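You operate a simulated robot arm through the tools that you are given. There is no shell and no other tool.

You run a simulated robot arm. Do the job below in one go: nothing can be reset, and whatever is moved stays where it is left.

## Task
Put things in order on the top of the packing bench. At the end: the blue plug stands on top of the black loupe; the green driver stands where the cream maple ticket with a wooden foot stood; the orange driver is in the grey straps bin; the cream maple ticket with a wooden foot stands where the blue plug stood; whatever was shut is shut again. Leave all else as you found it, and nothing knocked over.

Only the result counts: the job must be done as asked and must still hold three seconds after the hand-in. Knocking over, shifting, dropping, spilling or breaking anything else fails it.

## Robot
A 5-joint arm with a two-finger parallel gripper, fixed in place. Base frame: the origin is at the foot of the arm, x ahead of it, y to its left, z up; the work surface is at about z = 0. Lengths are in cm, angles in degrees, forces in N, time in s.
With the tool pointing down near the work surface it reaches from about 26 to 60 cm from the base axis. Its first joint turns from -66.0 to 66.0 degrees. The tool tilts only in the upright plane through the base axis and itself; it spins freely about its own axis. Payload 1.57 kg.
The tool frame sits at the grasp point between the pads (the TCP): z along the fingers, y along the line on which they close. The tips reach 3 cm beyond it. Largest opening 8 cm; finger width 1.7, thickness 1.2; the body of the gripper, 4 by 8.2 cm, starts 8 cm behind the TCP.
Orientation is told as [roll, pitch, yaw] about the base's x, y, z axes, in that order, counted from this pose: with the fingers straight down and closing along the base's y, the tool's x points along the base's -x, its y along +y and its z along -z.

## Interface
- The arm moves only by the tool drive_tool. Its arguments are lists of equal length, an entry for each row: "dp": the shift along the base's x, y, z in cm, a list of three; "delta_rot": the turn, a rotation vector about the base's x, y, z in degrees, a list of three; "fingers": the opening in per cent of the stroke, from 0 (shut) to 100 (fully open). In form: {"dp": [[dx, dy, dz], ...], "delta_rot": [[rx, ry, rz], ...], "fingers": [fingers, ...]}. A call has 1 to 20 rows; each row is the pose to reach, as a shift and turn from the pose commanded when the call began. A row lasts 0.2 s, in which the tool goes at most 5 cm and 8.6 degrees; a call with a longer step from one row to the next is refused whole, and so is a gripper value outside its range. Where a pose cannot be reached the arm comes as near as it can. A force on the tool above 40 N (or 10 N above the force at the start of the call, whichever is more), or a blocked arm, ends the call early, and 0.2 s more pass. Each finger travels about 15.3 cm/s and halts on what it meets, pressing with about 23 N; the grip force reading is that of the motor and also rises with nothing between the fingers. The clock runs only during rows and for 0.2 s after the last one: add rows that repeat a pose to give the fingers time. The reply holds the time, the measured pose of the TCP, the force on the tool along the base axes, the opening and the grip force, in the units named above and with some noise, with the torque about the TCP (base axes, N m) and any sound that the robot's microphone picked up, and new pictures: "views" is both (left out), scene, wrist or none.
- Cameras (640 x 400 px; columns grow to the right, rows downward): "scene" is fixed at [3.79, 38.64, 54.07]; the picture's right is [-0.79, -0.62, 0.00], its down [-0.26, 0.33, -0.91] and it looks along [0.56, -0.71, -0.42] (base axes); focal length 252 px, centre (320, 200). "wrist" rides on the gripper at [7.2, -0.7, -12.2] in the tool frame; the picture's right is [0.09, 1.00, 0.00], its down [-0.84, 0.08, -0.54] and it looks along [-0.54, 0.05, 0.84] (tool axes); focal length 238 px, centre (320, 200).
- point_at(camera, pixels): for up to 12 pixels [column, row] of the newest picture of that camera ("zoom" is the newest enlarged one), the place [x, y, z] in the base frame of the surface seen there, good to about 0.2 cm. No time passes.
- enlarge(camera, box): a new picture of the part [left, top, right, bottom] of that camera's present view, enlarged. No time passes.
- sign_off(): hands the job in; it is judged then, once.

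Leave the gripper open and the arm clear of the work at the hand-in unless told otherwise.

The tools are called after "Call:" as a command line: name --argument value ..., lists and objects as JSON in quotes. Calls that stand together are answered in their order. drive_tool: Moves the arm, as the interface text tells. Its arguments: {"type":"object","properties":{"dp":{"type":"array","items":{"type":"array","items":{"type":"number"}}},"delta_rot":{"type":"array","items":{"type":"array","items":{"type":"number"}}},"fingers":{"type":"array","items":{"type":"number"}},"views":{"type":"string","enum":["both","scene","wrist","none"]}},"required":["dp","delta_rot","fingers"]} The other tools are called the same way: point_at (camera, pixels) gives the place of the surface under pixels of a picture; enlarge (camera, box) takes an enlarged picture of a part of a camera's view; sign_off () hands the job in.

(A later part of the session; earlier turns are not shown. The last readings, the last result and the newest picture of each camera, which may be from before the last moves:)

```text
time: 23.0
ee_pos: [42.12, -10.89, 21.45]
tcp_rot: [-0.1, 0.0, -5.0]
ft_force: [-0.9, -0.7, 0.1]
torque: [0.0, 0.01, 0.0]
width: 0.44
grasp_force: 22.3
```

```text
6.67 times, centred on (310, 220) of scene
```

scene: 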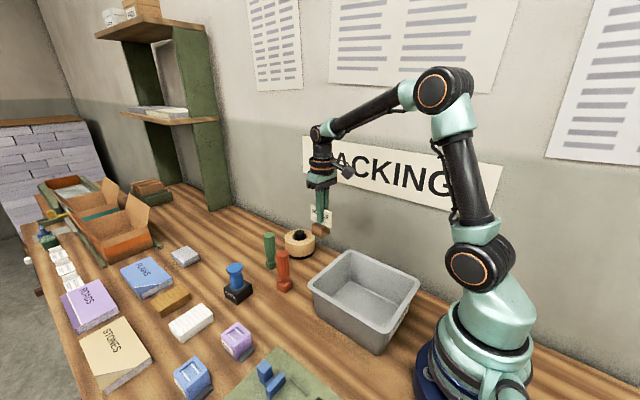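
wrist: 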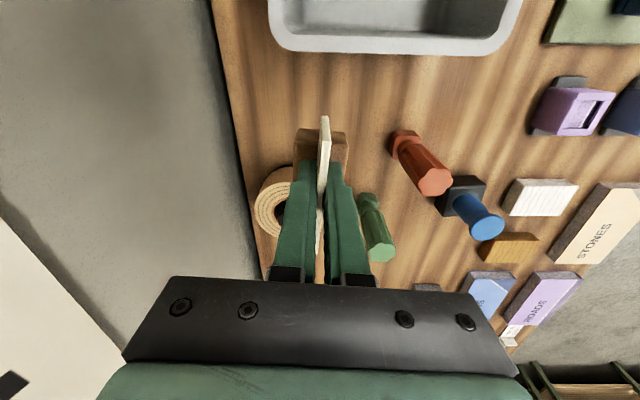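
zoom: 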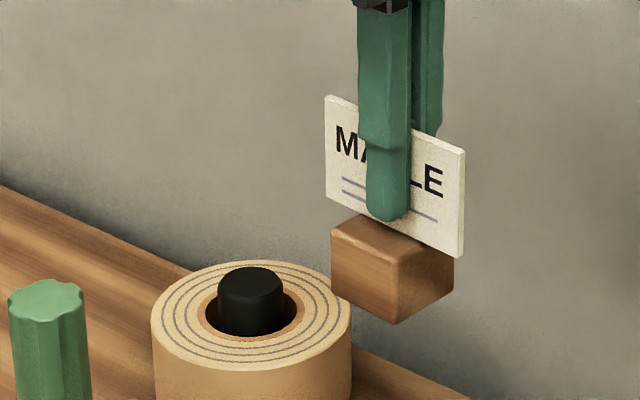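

The ticket hangs level and its foot is intact. The bin's near edge runs at y about 4.3, so the plug's old spot leaves about 1 cm for the ticket's foot. I will carry it there at this height.

Call:
drive_tool --dp '[[-0.5, 1.5, 0], [-1.5, 4.5, 0], [-2.7, 8, 0], [-3.9, 11.8, 0], [-5, 15.3, 0], [-5.7, 17.4, 0], [-5.92, 18.1, 0], [-5.92, 18.1, 0], [-5.92, 18.1, 0]]' --delta_rot '[[0, 0, 0], [0, 0, 0], [0, 0, 0], [0, 0, 0], [0, 0, 0], [0, 0, 0], [0, 0, 0], [0, 0, 0], [0, 0, 0]]' --fingers '[0, 0, 0, 0, 0, 0, 0, 0, 0]' --views "both"

```text
time: 25.0
ee_pos: [36.07, 7.2, 21.35]
tcp_rot: [0.0, -0.1, -5.0]
ft_force: [0.0, 0.5, -0.1]
torque: [0.0, 0.01, 0.05]
width: 0.42
grasp_force: 23.7
```

scene: 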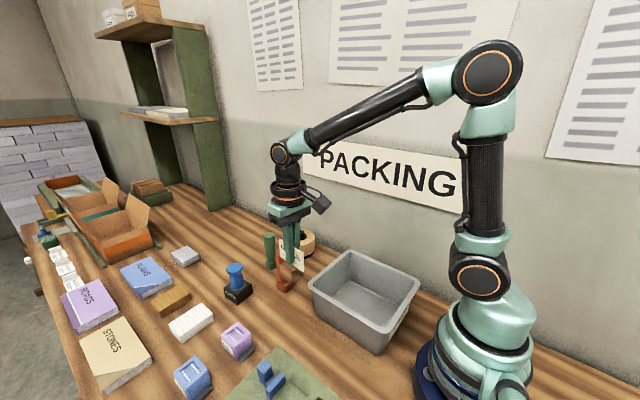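
wrist: 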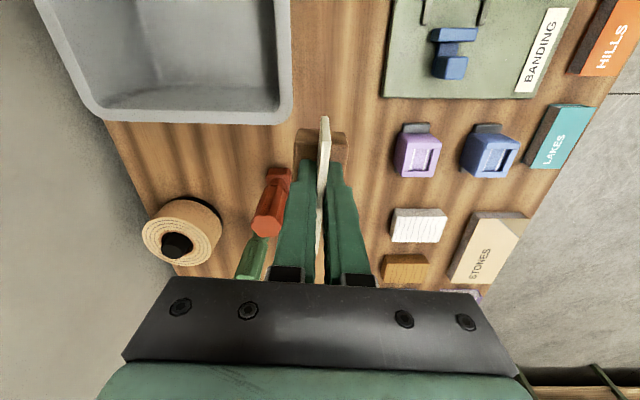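

The ticket is over the plug's old spot, centre about (36.3, 7.2). I will shift +0.1 in x and come down to about 0.7 above the bench.

Call:
drive_tool --dp '[[0.1, 0, -2], [0.1, 0, -5], [0.1, 0, -8], [0.1, 0, -10.5], [0.1, 0, -12.3], [0.1, 0, -13.2], [0.1, 0, -13.2]]' --delta_rot '[[0, 0, 0], [0, 0, 0], [0, 0, 0], [0, 0, 0], [0, 0, 0], [0, 0, 0], [0, 0, 0]]' --fingers '[0, 0, 0, 0, 0, 0, 0]' --views "both"

Call:
enlarge --camera "scene" --box '[256, 270, 336, 330]'

```text
time: 26.6
ee_pos: [36.14, 7.19, 8.23]
tcp_rot: [0.1, 0.1, -4.9]
ft_force: [0.0, 0.0, 0.3]
torque: [0.02, -0.05, 0.0]
width: 0.43
grasp_force: 23.5
```

scene: 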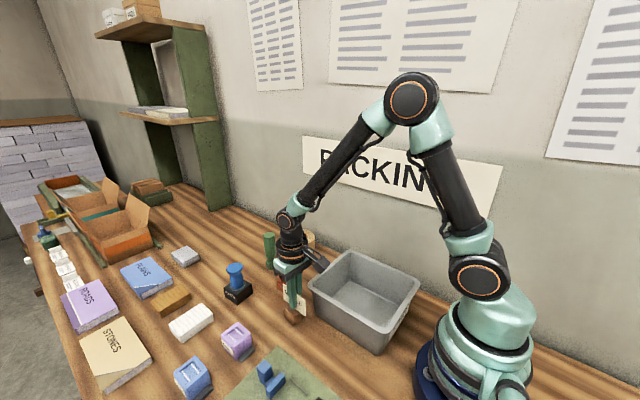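
wrist: 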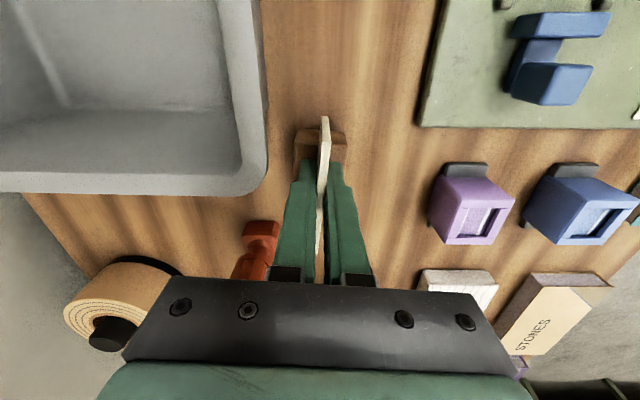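

```text
6.67 times, centred on (296, 300) of scene
```

zoom: 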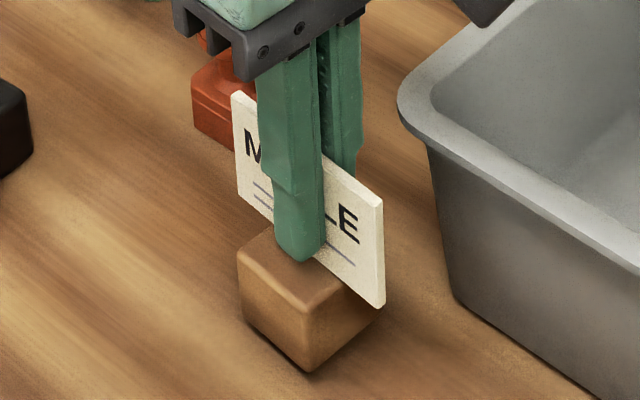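

The ticket hovers just above the bench, clear of the bin. I will lower in small steps until contact shows.

Call:
drive_tool --dp '[[0, 0, -0.15], [0, 0, -0.3], [0, 0, -0.45], [0, 0, -0.6], [0, 0, -0.7], [0, 0, -0.7]]' --delta_rot '[[0, 0, 0], [0, 0, 0], [0, 0, 0], [0, 0, 0], [0, 0, 0], [0, 0, 0]]' --fingers '[0, 0, 0, 0, 0, 0]' --views "none"

Call:
enlarge --camera "scene" --box '[256, 270, 336, 330]'

```text
time: 28.0
ee_pos: [36.29, 7.11, 7.5]
tcp_rot: [0.0, 0.1, -5.0]
ft_force: [-0.2, 0.1, -0.4]
torque: [-0.03, -0.03, -0.04]
width: 0.45
grasp_force: 23.3
```

```text
6.67 times, centred on (296, 300) of scene
```

zoom: 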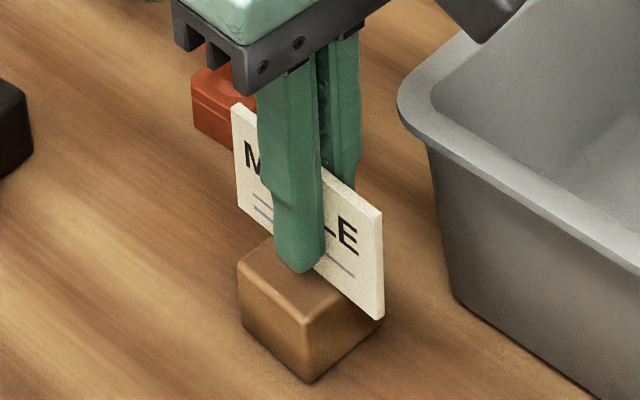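

No contact yet at z 7.5, though it must be very close. I will go on down in finer steps.

Call:
drive_tool --dp '[[0, 0, -0.06], [0, 0, -0.12], [0, 0, -0.18], [0, 0, -0.18]]' --delta_rot '[[0, 0, 0], [0, 0, 0], [0, 0, 0], [0, 0, 0]]' --fingers '[0, 0, 0, 0]' --views "none"

```text
time: 29.0
ee_pos: [36.28, 7.17, 7.31]
tcp_rot: [0.1, -0.1, -5.0]
ft_force: [-1.3, -5.6, 18.7]
torque: [-0.19, 0.0, -0.04]
width: 0.44
grasp_force: 23.6
```

Contact: 18.7 N upward. I will back off 0.1 and open the fingers a little, to 2 cm, staying clear of the bin.

Call:
drive_tool --dp '[[0, 0, 0.1], [0, 0, 0.1], [0, 0, 0.1], [0, 0, 0.1], [0, 0, 0.1], [0, 0, 0.1]]' --delta_rot '[[0, 0, 0], [0, 0, 0], [0, 0, 0], [0, 0, 0], [0, 0, 0], [0, 0, 0]]' --fingers '[0, 0, 8, 14, 22, 25]' --views "both"

Call:
enlarge --camera "wrist" --box '[240, 100, 400, 260]'

Call:
enlarge --camera "scene" --box '[256, 270, 336, 330]'

```text
time: 30.4
ee_pos: [36.31, 7.02, 7.31]
tcp_rot: [0.0, 0.0, -5.0]
ft_force: [-0.9, 0.1, -0.9]
torque: [-0.03, 0.01, -0.01]
width: 1.99
grasp_force: 0.1
```

scene: 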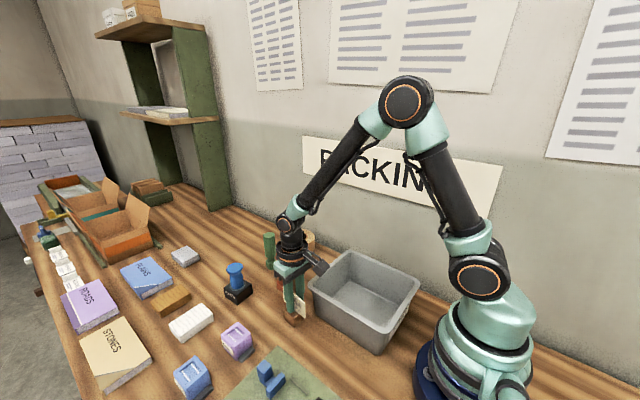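
wrist: 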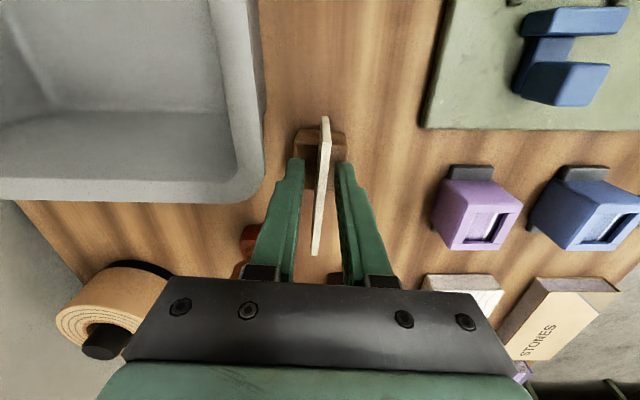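

```text
2.50 times, centred on (320, 180) of wrist
```

zoom: 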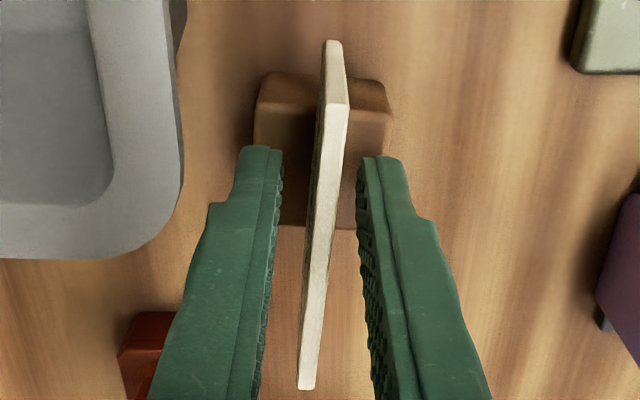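

```text
6.67 times, centred on (296, 300) of scene
```

zoom: 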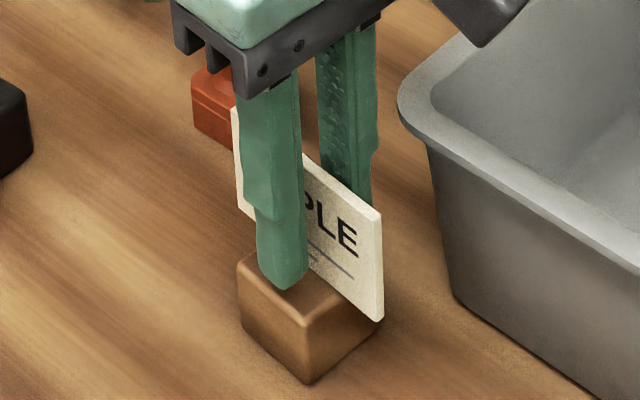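

The ticket stands upright on the plug's old spot, and the card is free between the fingers. I will rise straight up, then move over toward the orange driver for a look from above.

Call:
drive_tool --dp '[[0, 0, 1], [0, 0, 3], [0, 0, 6], [0, 0, 10], [0, 0, 14], [2.5, -1.5, 15], [5.5, -3.5, 15], [8.5, -5.2, 15], [10, -6, 15], [10, -6, 15]]' --delta_rot '[[0, 0, 0], [0, 0, 0], [0, 0, 0], [0, 0, 0], [0, 0, 0], [0, 0, 2], [0, 0, 4], [0, 0, 5], [0, 0, 5], [0, 0, 5]]' --fingers '[25, 25, 25, 25, 25, 40, 55, 70, 75, 75]' --views "both"

Call:
enlarge --camera "wrist" --box '[200, 40, 440, 240]'

Call:
enlarge --camera "scene" --box '[216, 220, 344, 320]'

```text
time: 32.6
ee_pos: [46.15, 1.15, 22.33]
tcp_rot: [-0.1, 0.0, 0.1]
ft_force: [-0.4, 0.4, -0.1]
torque: [0.01, -0.01, 0.01]
width: 6.01
grasp_force: 0.1
```

scene: 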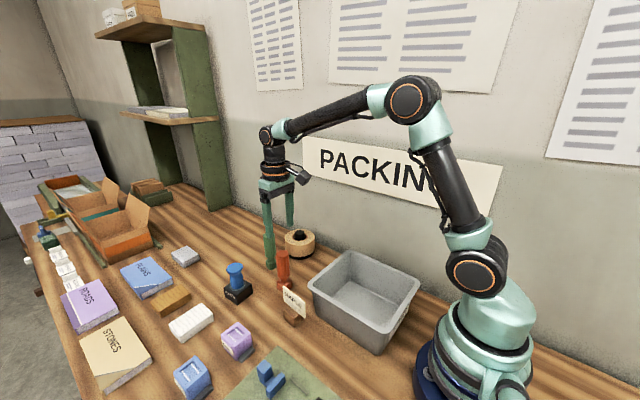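
wrist: 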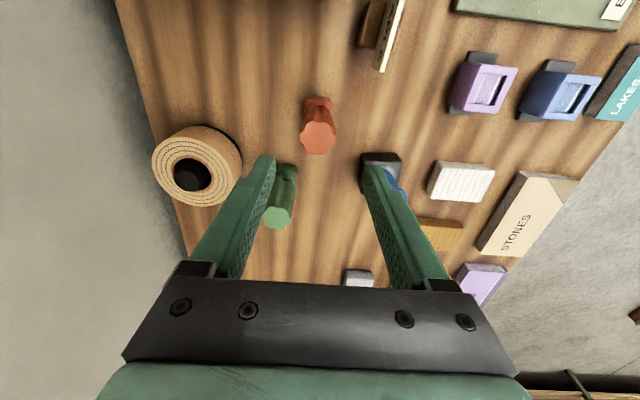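

```text
2.00 times, centred on (320, 140) of wrist
```

zoom: 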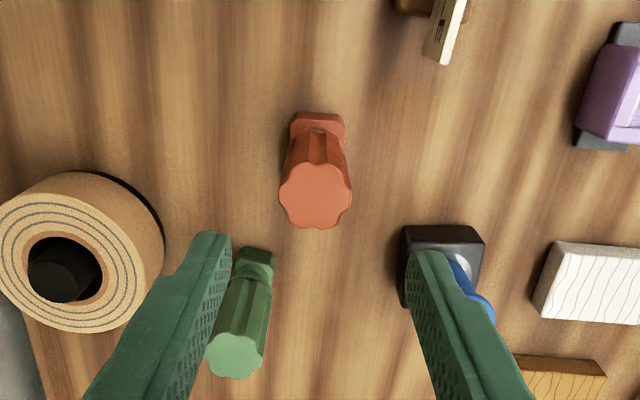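

```text
4.00 times, centred on (280, 270) of scene
```

zoom: 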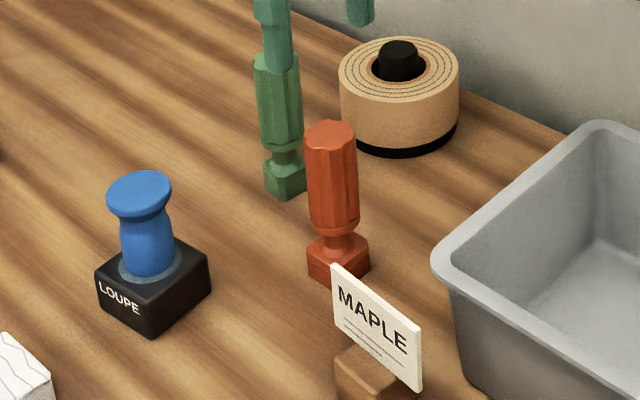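

Everything stands well. The orange driver's top is centred near (317,137) in the wrist picture. I will read its edges and the green one's, and confirm the ticket's new place.

Call:
point_at --camera "wrist" --pixels '[[317, 137], [302, 137], [334, 136], [319, 124], [317, 152], [278, 217], [267, 217], [290, 216], [279, 208], [278, 226]]'

Call:
point_at --camera "zoom" --pixels '[[336, 268], [417, 335], [360, 360], [329, 127], [310, 130], [356, 130], [338, 250], [338, 278], [310, 262], [366, 258], [455, 95], [140, 185]]'

```text
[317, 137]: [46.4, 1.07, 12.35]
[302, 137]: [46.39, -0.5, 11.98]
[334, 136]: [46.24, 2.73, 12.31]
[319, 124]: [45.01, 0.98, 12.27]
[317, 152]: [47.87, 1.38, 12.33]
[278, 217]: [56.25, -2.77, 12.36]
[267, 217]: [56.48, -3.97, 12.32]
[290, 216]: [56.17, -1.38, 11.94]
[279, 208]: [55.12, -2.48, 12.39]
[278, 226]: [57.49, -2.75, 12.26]
```

```text
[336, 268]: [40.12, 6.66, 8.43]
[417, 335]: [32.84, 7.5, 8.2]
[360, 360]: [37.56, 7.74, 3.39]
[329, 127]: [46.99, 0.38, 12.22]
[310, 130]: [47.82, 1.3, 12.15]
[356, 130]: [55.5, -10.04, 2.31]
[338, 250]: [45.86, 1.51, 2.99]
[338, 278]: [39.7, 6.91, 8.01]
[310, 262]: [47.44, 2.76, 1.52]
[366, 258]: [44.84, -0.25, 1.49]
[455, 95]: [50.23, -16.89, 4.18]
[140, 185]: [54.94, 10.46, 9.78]
```

Orange centre is (46.4, 1.1) and green centre (56.3, -2.7). The ticket's new centre is (36.5, 7.1), on the mark. I will go down around the orange handle to TCP z about 9.3.

Call:
drive_tool --dp '[[0.25, -0.05, -2.5], [0.25, -0.05, -5.5], [0.25, -0.05, -8.5], [0.25, -0.05, -11], [0.25, -0.05, -12.5], [0.25, -0.05, -13], [0.25, -0.05, -13]]' --delta_rot '[[0, 0, 0], [0, 0, 0], [0, 0, 0], [0, 0, 0], [0, 0, 0], [0, 0, 0], [0, 0, 0]]' --fingers '[75, 75, 75, 75, 75, 75, 75]' --views "both"

Call:
enlarge --camera "wrist" --box '[220, 100, 420, 260]'

```text
time: 34.2
ee_pos: [46.57, 1.08, 9.25]
tcp_rot: [0.0, 0.0, 0.0]
ft_force: [0.8, 1.4, -0.6]
torque: [-0.03, 0.01, -0.01]
width: 6.01
grasp_force: 0.1
```

scene: 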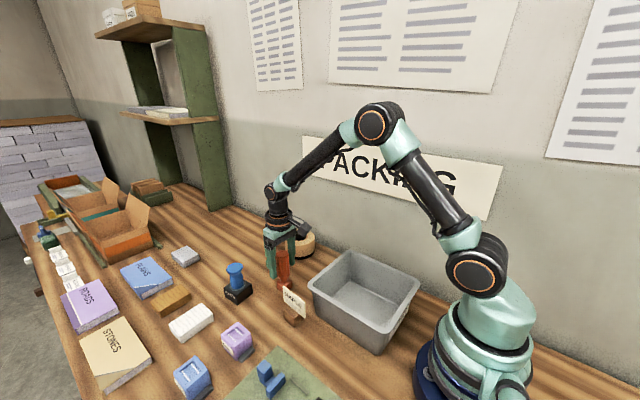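
wrist: 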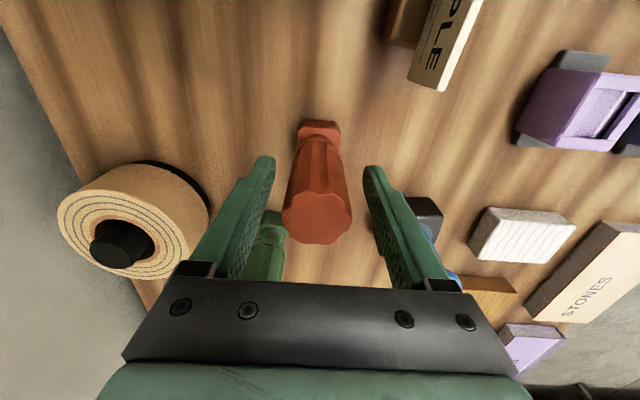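

```text
2.50 times, centred on (320, 180) of wrist
```

zoom: 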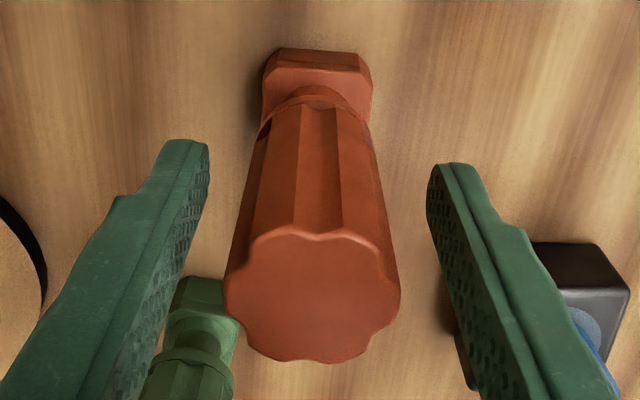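

The driver top is centred about 0.18 toward -y of the finger centre. I will shift -0.17 in y and close in steps.

Call:
drive_tool --dp '[[0, -0.17, 0], [0, -0.17, 0], [0, -0.17, 0], [0, -0.17, 0], [0, -0.17, 0], [0, -0.17, 0], [0, -0.17, 0]]' --delta_rot '[[0, 0, 0], [0, 0, 0], [0, 0, 0], [0, 0, 0], [0, 0, 0], [0, 0, 0], [0, 0, 0]]' --fingers '[65, 55, 48, 42, 36, 20, 20]' --views "wrist"

```text
time: 35.8
ee_pos: [46.54, 1.01, 9.27]
tcp_rot: [-0.1, 0.0, 0.0]
ft_force: [0.4, -0.3, 0.5]
torque: [-0.03, 0.03, 0.01]
width: 3.47
grasp_force: 23.5
```

wrist: 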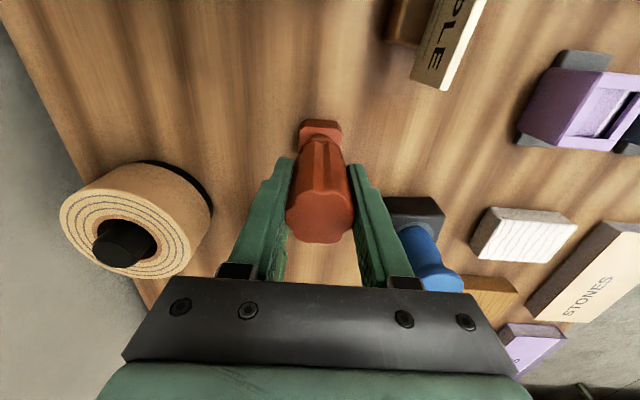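

The orange driver is held at width 3.47. I will lift it straight up 15 cm so its foot clears everything.

Call:
drive_tool --dp '[[0, 0, 0.6], [0, 0, 2], [0, 0, 4.5], [0, 0, 8], [0, 0, 12], [0, 0, 15], [0, 0, 15]]' --delta_rot '[[0, 0, 0], [0, 0, 0], [0, 0, 0], [0, 0, 0], [0, 0, 0], [0, 0, 0], [0, 0, 0]]' --fingers '[20, 20, 20, 20, 20, 20, 20]' --views "both"

```text
time: 37.4
ee_pos: [46.52, 1.07, 24.71]
tcp_rot: [0.0, -0.1, 0.1]
ft_force: [0.2, 0.7, -1.0]
torque: [0.02, 0.03, 0.0]
width: 3.49
grasp_force: 23.3
```

scene: 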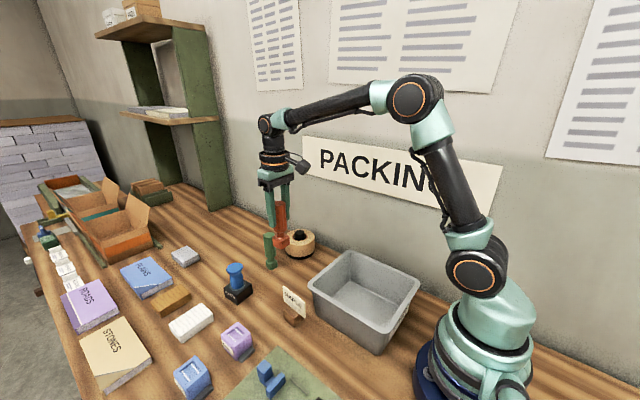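
wrist: 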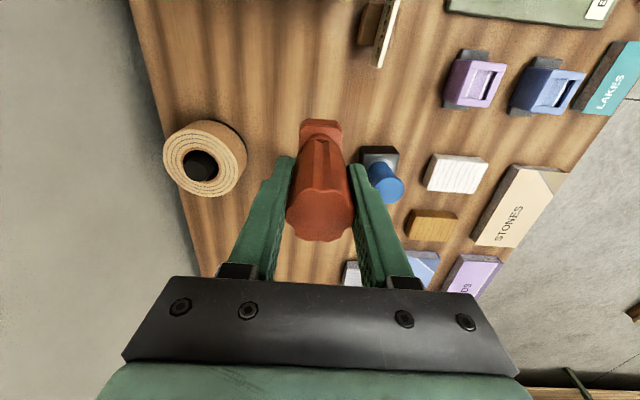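

The driver hangs straight. I will carry it over the bin, to about (28, -4.8), at this height, and check the bin's floor points.

Call:
drive_tool --dp '[[-1.5, -0.5, 0], [-4.5, -1.4, 0], [-8, -2.5, 0], [-11.5, -3.6, 0], [-15, -4.7, 0], [-17.5, -5.5, 0], [-18.5, -5.8, 0], [-18.5, -5.8, 0]]' --delta_rot '[[0, 0, 0], [0, 0, 0], [0, 0, 0], [0, 0, 0], [0, 0, 0], [0, 0, 0], [0, 0, 0], [0, 0, 0]]' --fingers '[20, 20, 20, 20, 20, 20, 20, 20]' --views "both"

Call:
enlarge --camera "scene" --box '[280, 180, 440, 360]'

```text
time: 39.2
ee_pos: [28.08, -4.96, 24.52]
tcp_rot: [0.0, 0.0, 0.0]
ft_force: [0.7, 1.2, -2.0]
torque: [-0.02, 0.01, 0.01]
width: 3.46
grasp_force: 23.3
```

scene: 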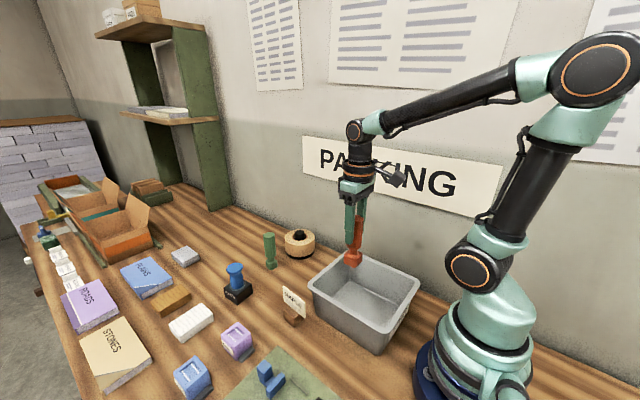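
wrist: 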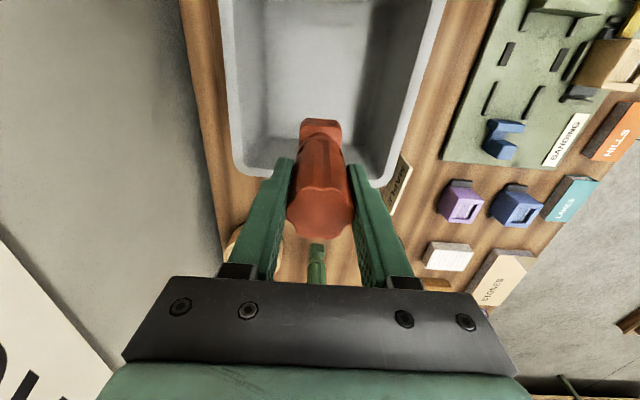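

```text
2.22 times, centred on (360, 270) of scene
```

zoom: 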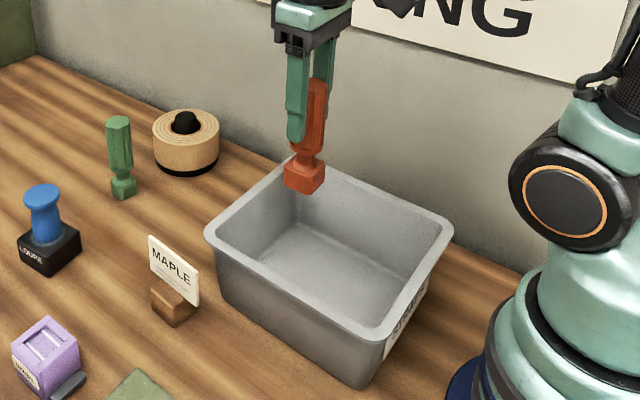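

The driver is over the bin. I will read floor and wall points inside it to be sure the foot comes down on the flat floor.

Call:
point_at --camera "zoom" --pixels '[[300, 222], [290, 240], [260, 268], [330, 250], [360, 285], [395, 270], [330, 290], [310, 300], [280, 215], [345, 215], [237, 237], [300, 260]]'

Call:
point_at --camera "wrist" --pixels '[[280, 40], [340, 40], [280, 110], [360, 100], [268, 140], [360, 140], [330, 80], [270, 155], [245, 165], [385, 100], [255, 100], [400, 160]]'

```text
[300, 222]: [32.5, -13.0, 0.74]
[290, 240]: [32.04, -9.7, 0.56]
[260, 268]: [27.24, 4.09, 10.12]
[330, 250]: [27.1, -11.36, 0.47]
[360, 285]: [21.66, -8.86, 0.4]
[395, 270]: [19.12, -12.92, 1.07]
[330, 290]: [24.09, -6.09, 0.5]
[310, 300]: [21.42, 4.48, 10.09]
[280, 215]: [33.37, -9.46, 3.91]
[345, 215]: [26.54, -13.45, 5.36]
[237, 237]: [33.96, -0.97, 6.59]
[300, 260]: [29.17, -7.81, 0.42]
```

```text
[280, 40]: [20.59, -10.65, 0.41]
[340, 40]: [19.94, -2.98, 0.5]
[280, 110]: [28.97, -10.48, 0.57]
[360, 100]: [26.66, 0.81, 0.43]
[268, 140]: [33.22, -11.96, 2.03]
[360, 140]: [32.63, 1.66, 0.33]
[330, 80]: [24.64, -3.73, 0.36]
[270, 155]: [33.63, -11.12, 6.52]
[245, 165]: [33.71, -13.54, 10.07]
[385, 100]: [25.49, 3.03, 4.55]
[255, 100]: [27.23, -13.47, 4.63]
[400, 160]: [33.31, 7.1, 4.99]
```

The floor is flat at z 0.45 from x 18 to 32.5 and y -12.5 to 2, so the spot at (28, -5) is good. I will lower to half a centimetre above it.

Call:
drive_tool --dp '[[0, 0, -2], [0, 0, -5], [0, 0, -8], [0, 0, -11], [0, 0, -13], [0, 0, -14.1], [0, 0, -14.1]]' --delta_rot '[[0, 0, 0], [0, 0, 0], [0, 0, 0], [0, 0, 0], [0, 0, 0], [0, 0, 0], [0, 0, 0]]' --fingers '[20, 20, 20, 20, 20, 20, 20]' --views "both"

Call:
enlarge --camera "scene" --box '[280, 200, 440, 360]'

```text
time: 40.8
ee_pos: [28.0, -4.97, 10.25]
tcp_rot: [0.0, 0.0, 0.0]
ft_force: [-2.5, -2.2, 9.1]
torque: [-0.37, 0.21, -0.01]
width: 3.49
grasp_force: 23.3
```

scene: 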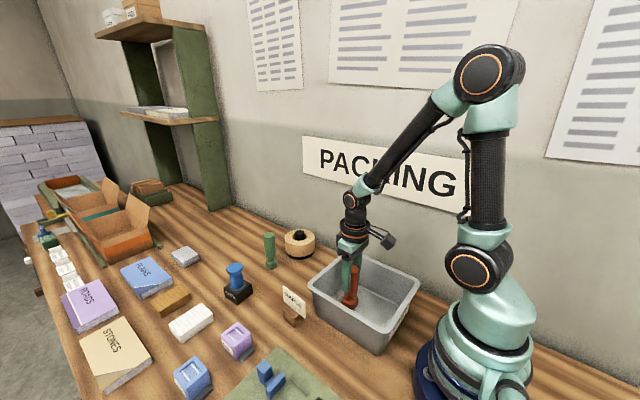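
wrist: 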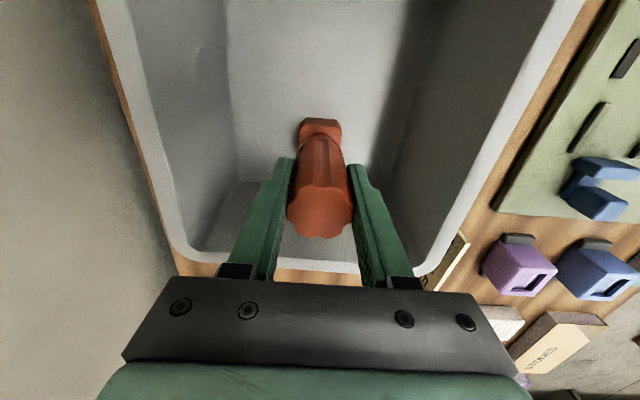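

```text
2.50 times, centred on (360, 280) of scene
```

zoom: 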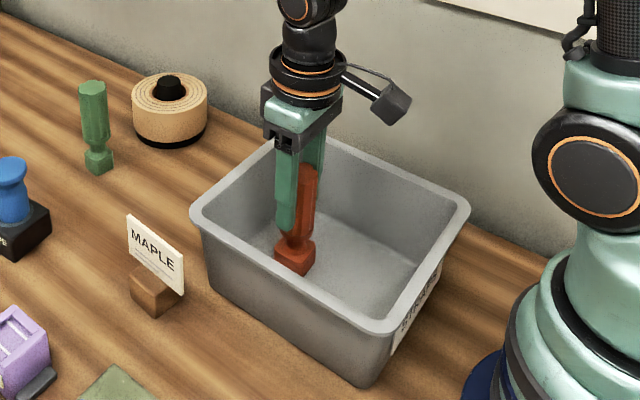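

Contact already shows, 9.1 N upward, so the foot has met the floor. I will lower a hair more to confirm it is firmly on the floor.

Call:
drive_tool --dp '[[0, 0, 0], [0, 0, -0.05], [0, 0, -0.05]]' --delta_rot '[[0, 0, 0], [0, 0, 0], [0, 0, 0]]' --fingers '[20, 20, 20]' --views "none"

Call:
enlarge --camera "scene" --box '[330, 240, 390, 300]'

```text
time: 41.6
ee_pos: [27.98, -4.79, 10.25]
tcp_rot: [0.0, -0.1, 0.0]
ft_force: [-0.2, -0.7, -0.2]
torque: [-0.06, -0.06, 0.01]
width: 3.45
grasp_force: 22.7
```

```text
6.67 times, centred on (360, 270) of scene
```

zoom: 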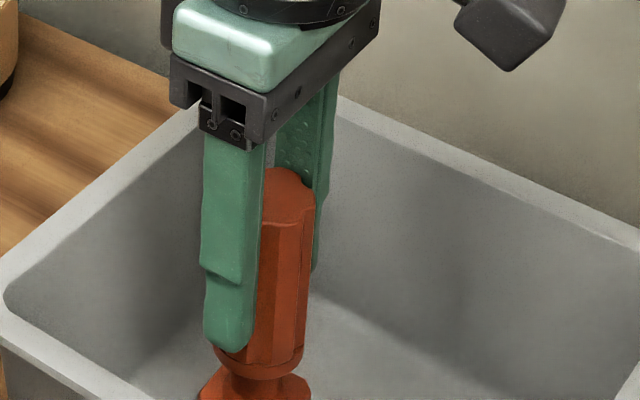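

The force is back to about zero, so that was a passing touch and not firm contact. I will lower in small steps and watch.

Call:
drive_tool --dp '[[0, 0, -0.1], [0, 0, -0.2], [0, 0, -0.3], [0, 0, -0.3]]' --delta_rot '[[0, 0, 0], [0, 0, 0], [0, 0, 0], [0, 0, 0]]' --fingers '[20, 20, 20, 20]' --views "none"

Call:
enlarge --camera "scene" --box '[320, 240, 400, 320]'

```text
time: 42.6
ee_pos: [28.13, -4.89, 9.92]
tcp_rot: [0.0, -0.1, 0.0]
ft_force: [0.3, 3.6, 9.8]
torque: [0.36, -0.19, 0.01]
width: 3.49
grasp_force: 22.5
```

```text
5.00 times, centred on (360, 280) of scene
```

zoom: 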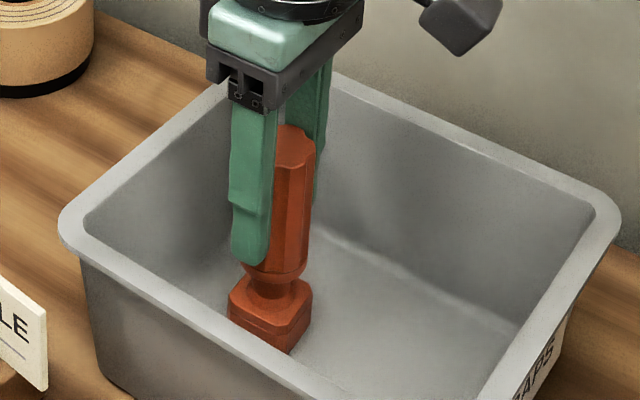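

Contact is showing again, 9.8 N at z 9.9. I will hold the pose and step 0.1 lower to see whether it persists.

Call:
drive_tool --dp '[[0, 0, -0.05], [0, 0, -0.1], [0, 0, -0.1]]' --delta_rot '[[0, 0, 0], [0, 0, 0], [0, 0, 0]]' --fingers '[20, 20, 20]' --views "none"

```text
time: 43.4
ee_pos: [27.99, -4.91, 9.77]
tcp_rot: [0.1, -0.1, 0.0]
ft_force: [0.9, 1.6, 9.6]
torque: [0.34, -0.24, -0.04]
width: 3.5
grasp_force: 22.9
```

The contact holds steady at about 10 N at z 9.8, matching the expected floor height. The driver stands on the bin floor. I will open the fingers gradually.

Call:
drive_tool --dp '[[0, 0, 0.05], [0, 0, 0.05], [0, 0, 0.05], [0, 0, 0.05], [0, 0, 0.05], [0, 0, 0.05]]' --delta_rot '[[0, 0, 0], [0, 0, 0], [0, 0, 0], [0, 0, 0], [0, 0, 0], [0, 0, 0]]' --fingers '[20, 44, 48, 55, 65, 75]' --views "both"

Call:
enlarge --camera "scene" --box '[320, 240, 400, 320]'

```text
time: 44.8
ee_pos: [28.04, -4.89, 9.99]
tcp_rot: [0.1, 0.1, 0.0]
ft_force: [-0.1, 0.7, 0.3]
torque: [-0.04, 0.0, 0.02]
width: 5.99
grasp_force: 0.0
```

scene: 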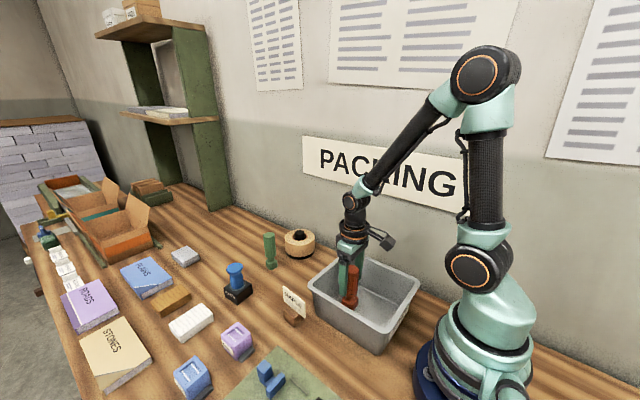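
wrist: 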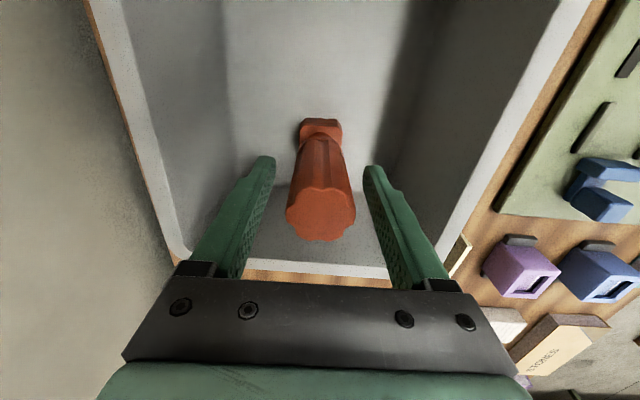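

```text
5.00 times, centred on (360, 280) of scene
```

zoom: 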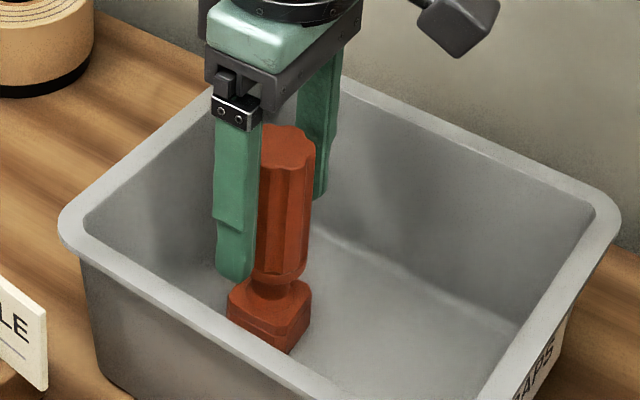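

The orange driver stands free in the bin. I will rise straight up, then go across to above the green driver at (56.3, -2.7).

Call:
drive_tool --dp '[[0, 0, 1], [0, 0, 3], [0, 0, 6.5], [0, 0, 10.5], [0, 0, 13], [2.5, 0.2, 13], [6.5, 0.5, 13], [10.8, 0.8, 12.5], [15, 1.2, 12], [19, 1.5, 12], [23, 1.8, 11.5], [26.3, 2.1, 11], [28.2, 2.2, 11], [28.2, 2.2, 11]]' --delta_rot '[[0, 0, 0], [0, 0, 0], [0, 0, 0], [0, 0, 0], [0, 0, 0], [0, 0, 0], [0, 0, 0], [0, 0, 0], [0, 0, 0], [0, 0, 0], [0, 0, 0], [0, 0, 0], [0, 0, 0], [0, 0, 0]]' --fingers '[75, 75, 75, 75, 75, 75, 75, 75, 75, 75, 75, 75, 75, 75]' --views "both"

Call:
enlarge --camera "wrist" --box '[240, 60, 400, 220]'

Call:
enlarge --camera "scene" --box '[216, 220, 440, 360]'

```text
time: 47.8
ee_pos: [56.16, -2.59, 21.16]
tcp_rot: [0.0, 0.0, 0.1]
ft_force: [1.3, -0.2, 0.7]
torque: [0.02, 0.0, 0.0]
width: 6.02
grasp_force: 0.1
```

scene: 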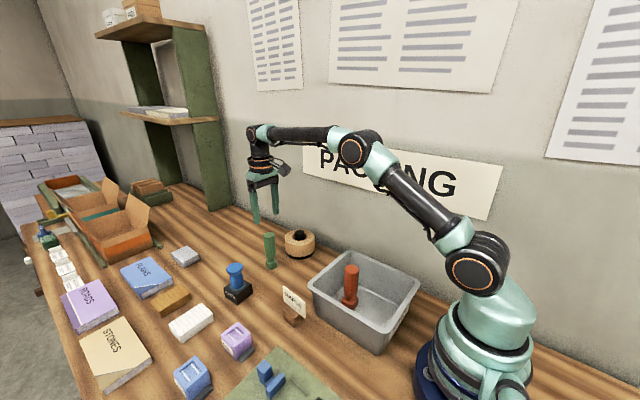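
wrist: 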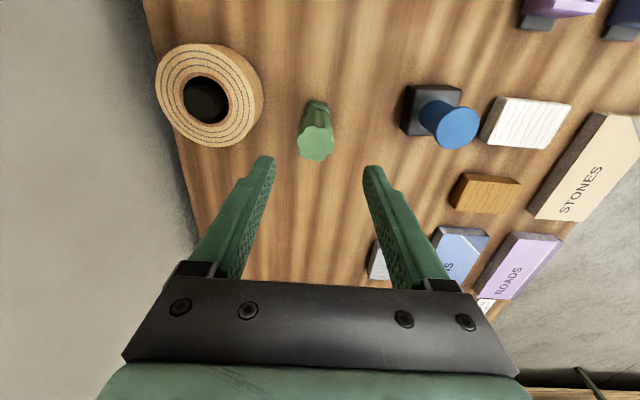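

```text
2.50 times, centred on (320, 140) of wrist
```

zoom: 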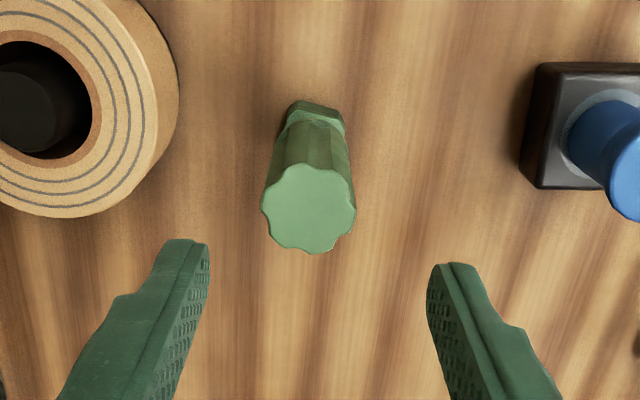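

```text
2.86 times, centred on (328, 290) of scene
```

zoom: 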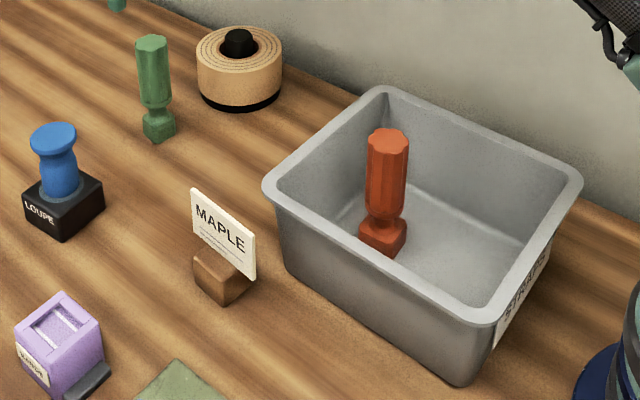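

The orange driver stands in the bin, and the green one's top is at (316,143) in the wrist view, clear of the tape and the plug. I will read its edges once more from here.

Call:
point_at --camera "wrist" --pixels '[[316, 143], [299, 143], [332, 142], [316, 127], [316, 158], [317, 104], [308, 106], [327, 108]]'

```text
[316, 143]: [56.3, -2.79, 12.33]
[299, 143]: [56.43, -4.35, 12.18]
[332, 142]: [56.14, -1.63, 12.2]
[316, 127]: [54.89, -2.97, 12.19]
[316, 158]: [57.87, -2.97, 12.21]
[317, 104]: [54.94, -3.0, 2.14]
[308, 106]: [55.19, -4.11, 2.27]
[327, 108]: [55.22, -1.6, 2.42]
```

Green centre is about (56.35, -2.9). I will shift (+0.2, -0.3) and go down around the handle to TCP z about 9.3.

Call:
drive_tool --dp '[[0.2, -0.3, -2], [0.2, -0.3, -5], [0.2, -0.3, -8], [0.2, -0.3, -10.5], [0.2, -0.3, -11.8], [0.2, -0.3, -11.8]]' --delta_rot '[[0, 0, 0], [0, 0, 0], [0, 0, 0], [0, 0, 0], [0, 0, 0], [0, 0, 0]]' --fingers '[75, 75, 75, 75, 75, 75]' --views "both"

Call:
enlarge --camera "wrist" --box '[220, 100, 420, 260]'

```text
time: 49.2
ee_pos: [56.62, -2.74, 9.24]
tcp_rot: [0.0, 0.1, 0.0]
ft_force: [0.1, -0.4, 0.3]
torque: [-0.04, 0.01, 0.02]
width: 5.98
grasp_force: 0.1
```

scene: 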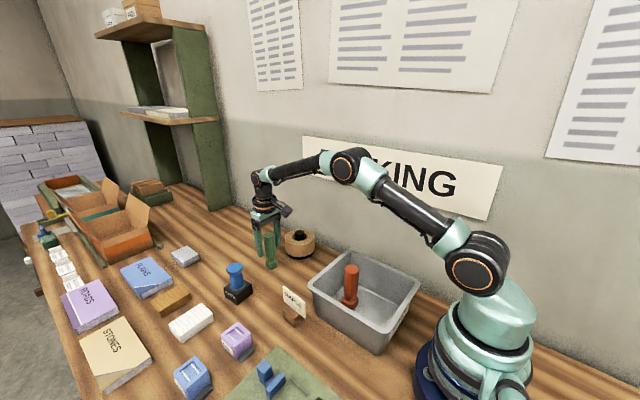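
wrist: 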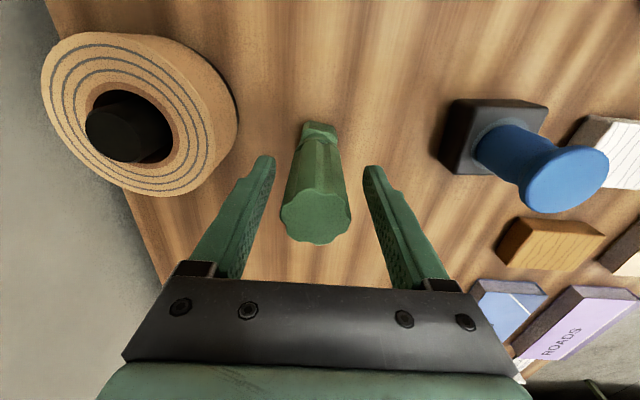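

```text
2.50 times, centred on (320, 180) of wrist
```

zoom: 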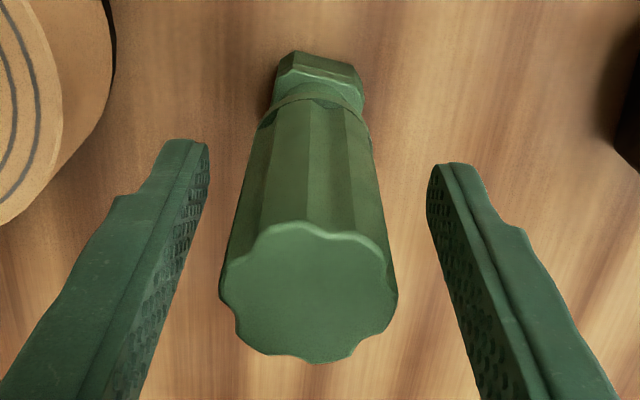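

The driver's top is about 0.25 toward -y and 0.25 toward the base from the finger centre. I will shift by that and close in steps.

Call:
drive_tool --dp '[[-0.12, -0.12, 0], [-0.25, -0.25, 0], [-0.25, -0.25, 0], [-0.25, -0.25, 0], [-0.25, -0.25, 0], [-0.25, -0.25, 0], [-0.25, -0.25, 0], [-0.25, -0.25, 0]]' --delta_rot '[[0, 0, 0], [0, 0, 0], [0, 0, 0], [0, 0, 0], [0, 0, 0], [0, 0, 0], [0, 0, 0], [0, 0, 0]]' --fingers '[75, 65, 56, 49, 43, 36, 20, 20]' --views "both"

Call:
enlarge --camera "wrist" --box '[220, 100, 420, 260]'

```text
time: 51.0
ee_pos: [56.19, -3.2, 9.18]
tcp_rot: [0.0, 0.0, 0.1]
ft_force: [-0.1, -0.7, 1.5]
torque: [-0.07, 0.04, 0.04]
width: 3.46
grasp_force: 23.0
```

scene: 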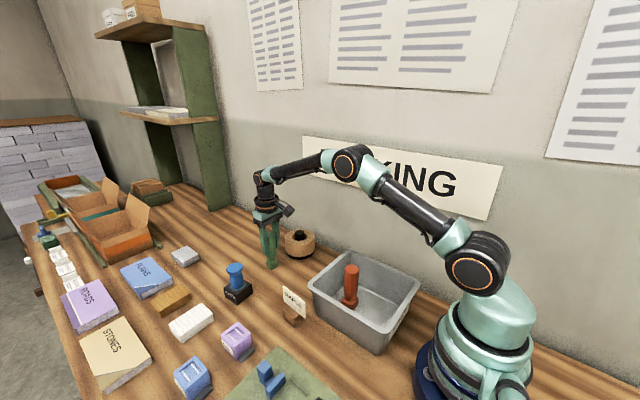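
wrist: 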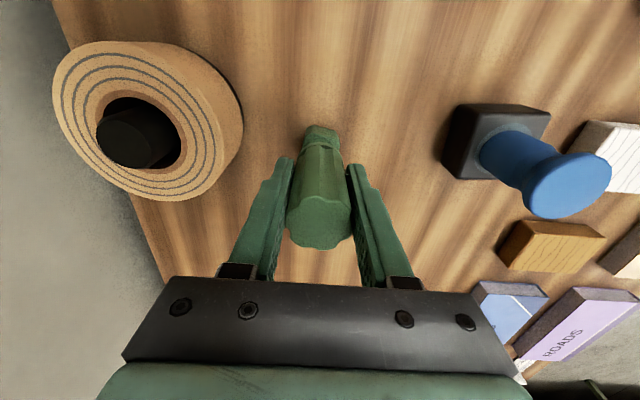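

```text
2.50 times, centred on (320, 180) of wrist
```

zoom: 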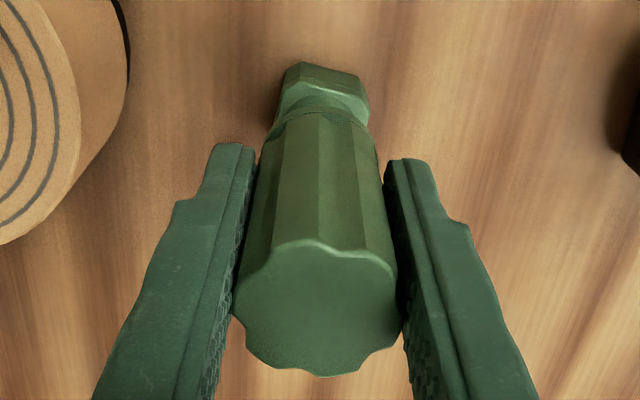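

The green driver is held at width 3.46 and centred. I will lift it straight up 14 cm.

Call:
drive_tool --dp '[[0, 0, 0.6], [0, 0, 2], [0, 0, 4.5], [0, 0, 8], [0, 0, 11.5], [0, 0, 13.5], [0, 0, 13.5]]' --delta_rot '[[0, 0, 0], [0, 0, 0], [0, 0, 0], [0, 0, 0], [0, 0, 0], [0, 0, 0], [0, 0, 0]]' --fingers '[20, 20, 20, 20, 20, 20, 20]' --views "both"

```text
time: 52.6
ee_pos: [56.08, -3.58, 22.57]
tcp_rot: [0.0, -0.1, 0.0]
ft_force: [0.5, 0.6, -1.5]
torque: [-0.03, 0.0, -0.01]
width: 3.43
grasp_force: 23.2
```

scene: 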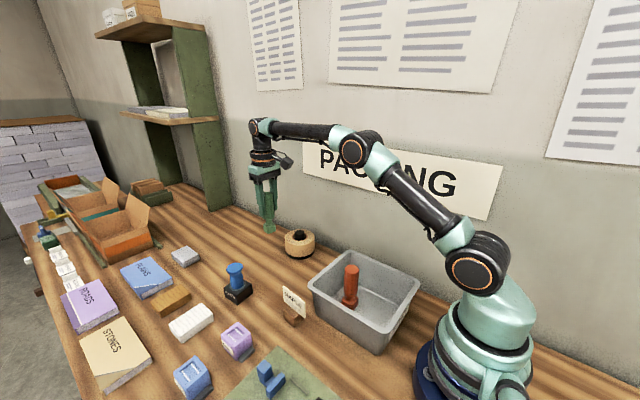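
wrist: 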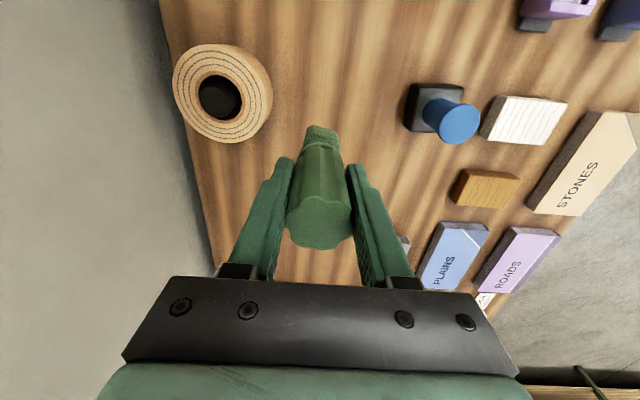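

The driver hangs straight. I will carry it over to the ticket's old spot, (42.25, -10.95), at this height.

Call:
drive_tool --dp '[[-1.5, -0.8, 0], [-4.5, -2.4, 0], [-8, -4.3, 0], [-11.5, -6.1, 0], [-13.3, -7.1, 0], [-13.8, -7.35, 0], [-13.8, -7.35, 0], [-13.8, -7.35, 0]]' --delta_rot '[[0, 0, 0], [0, 0, 0], [0, 0, 0], [0, 0, 0], [0, 0, 0], [0, 0, 0], [0, 0, 0], [0, 0, 0]]' --fingers '[20, 20, 20, 20, 20, 20, 20, 20]' --views "both"

Call:
enlarge --camera "scene" --box '[256, 170, 376, 290]'

```text
time: 54.4
ee_pos: [42.57, -10.68, 22.43]
tcp_rot: [0.1, 0.0, 0.1]
ft_force: [0.0, 0.2, -2.6]
torque: [-0.01, -0.02, -0.01]
width: 3.46
grasp_force: 23.1
```

scene: 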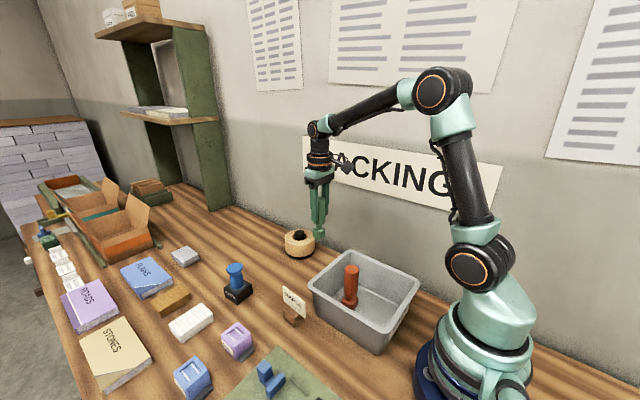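
wrist: 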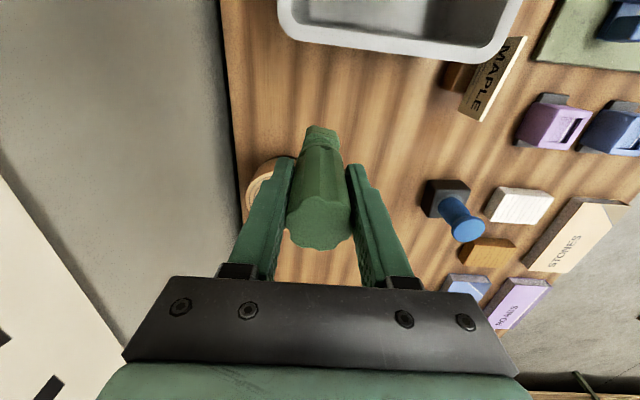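

```text
3.33 times, centred on (316, 230) of scene
```

zoom: 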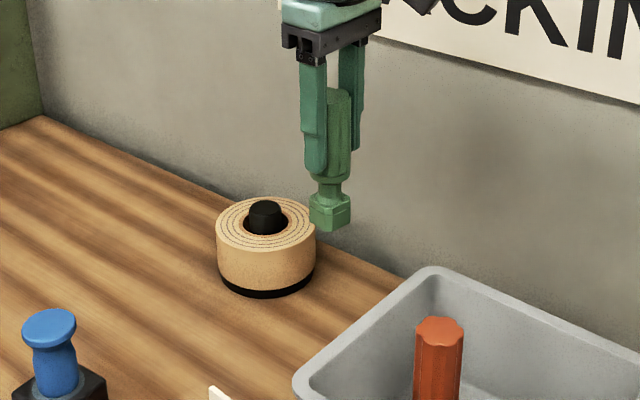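

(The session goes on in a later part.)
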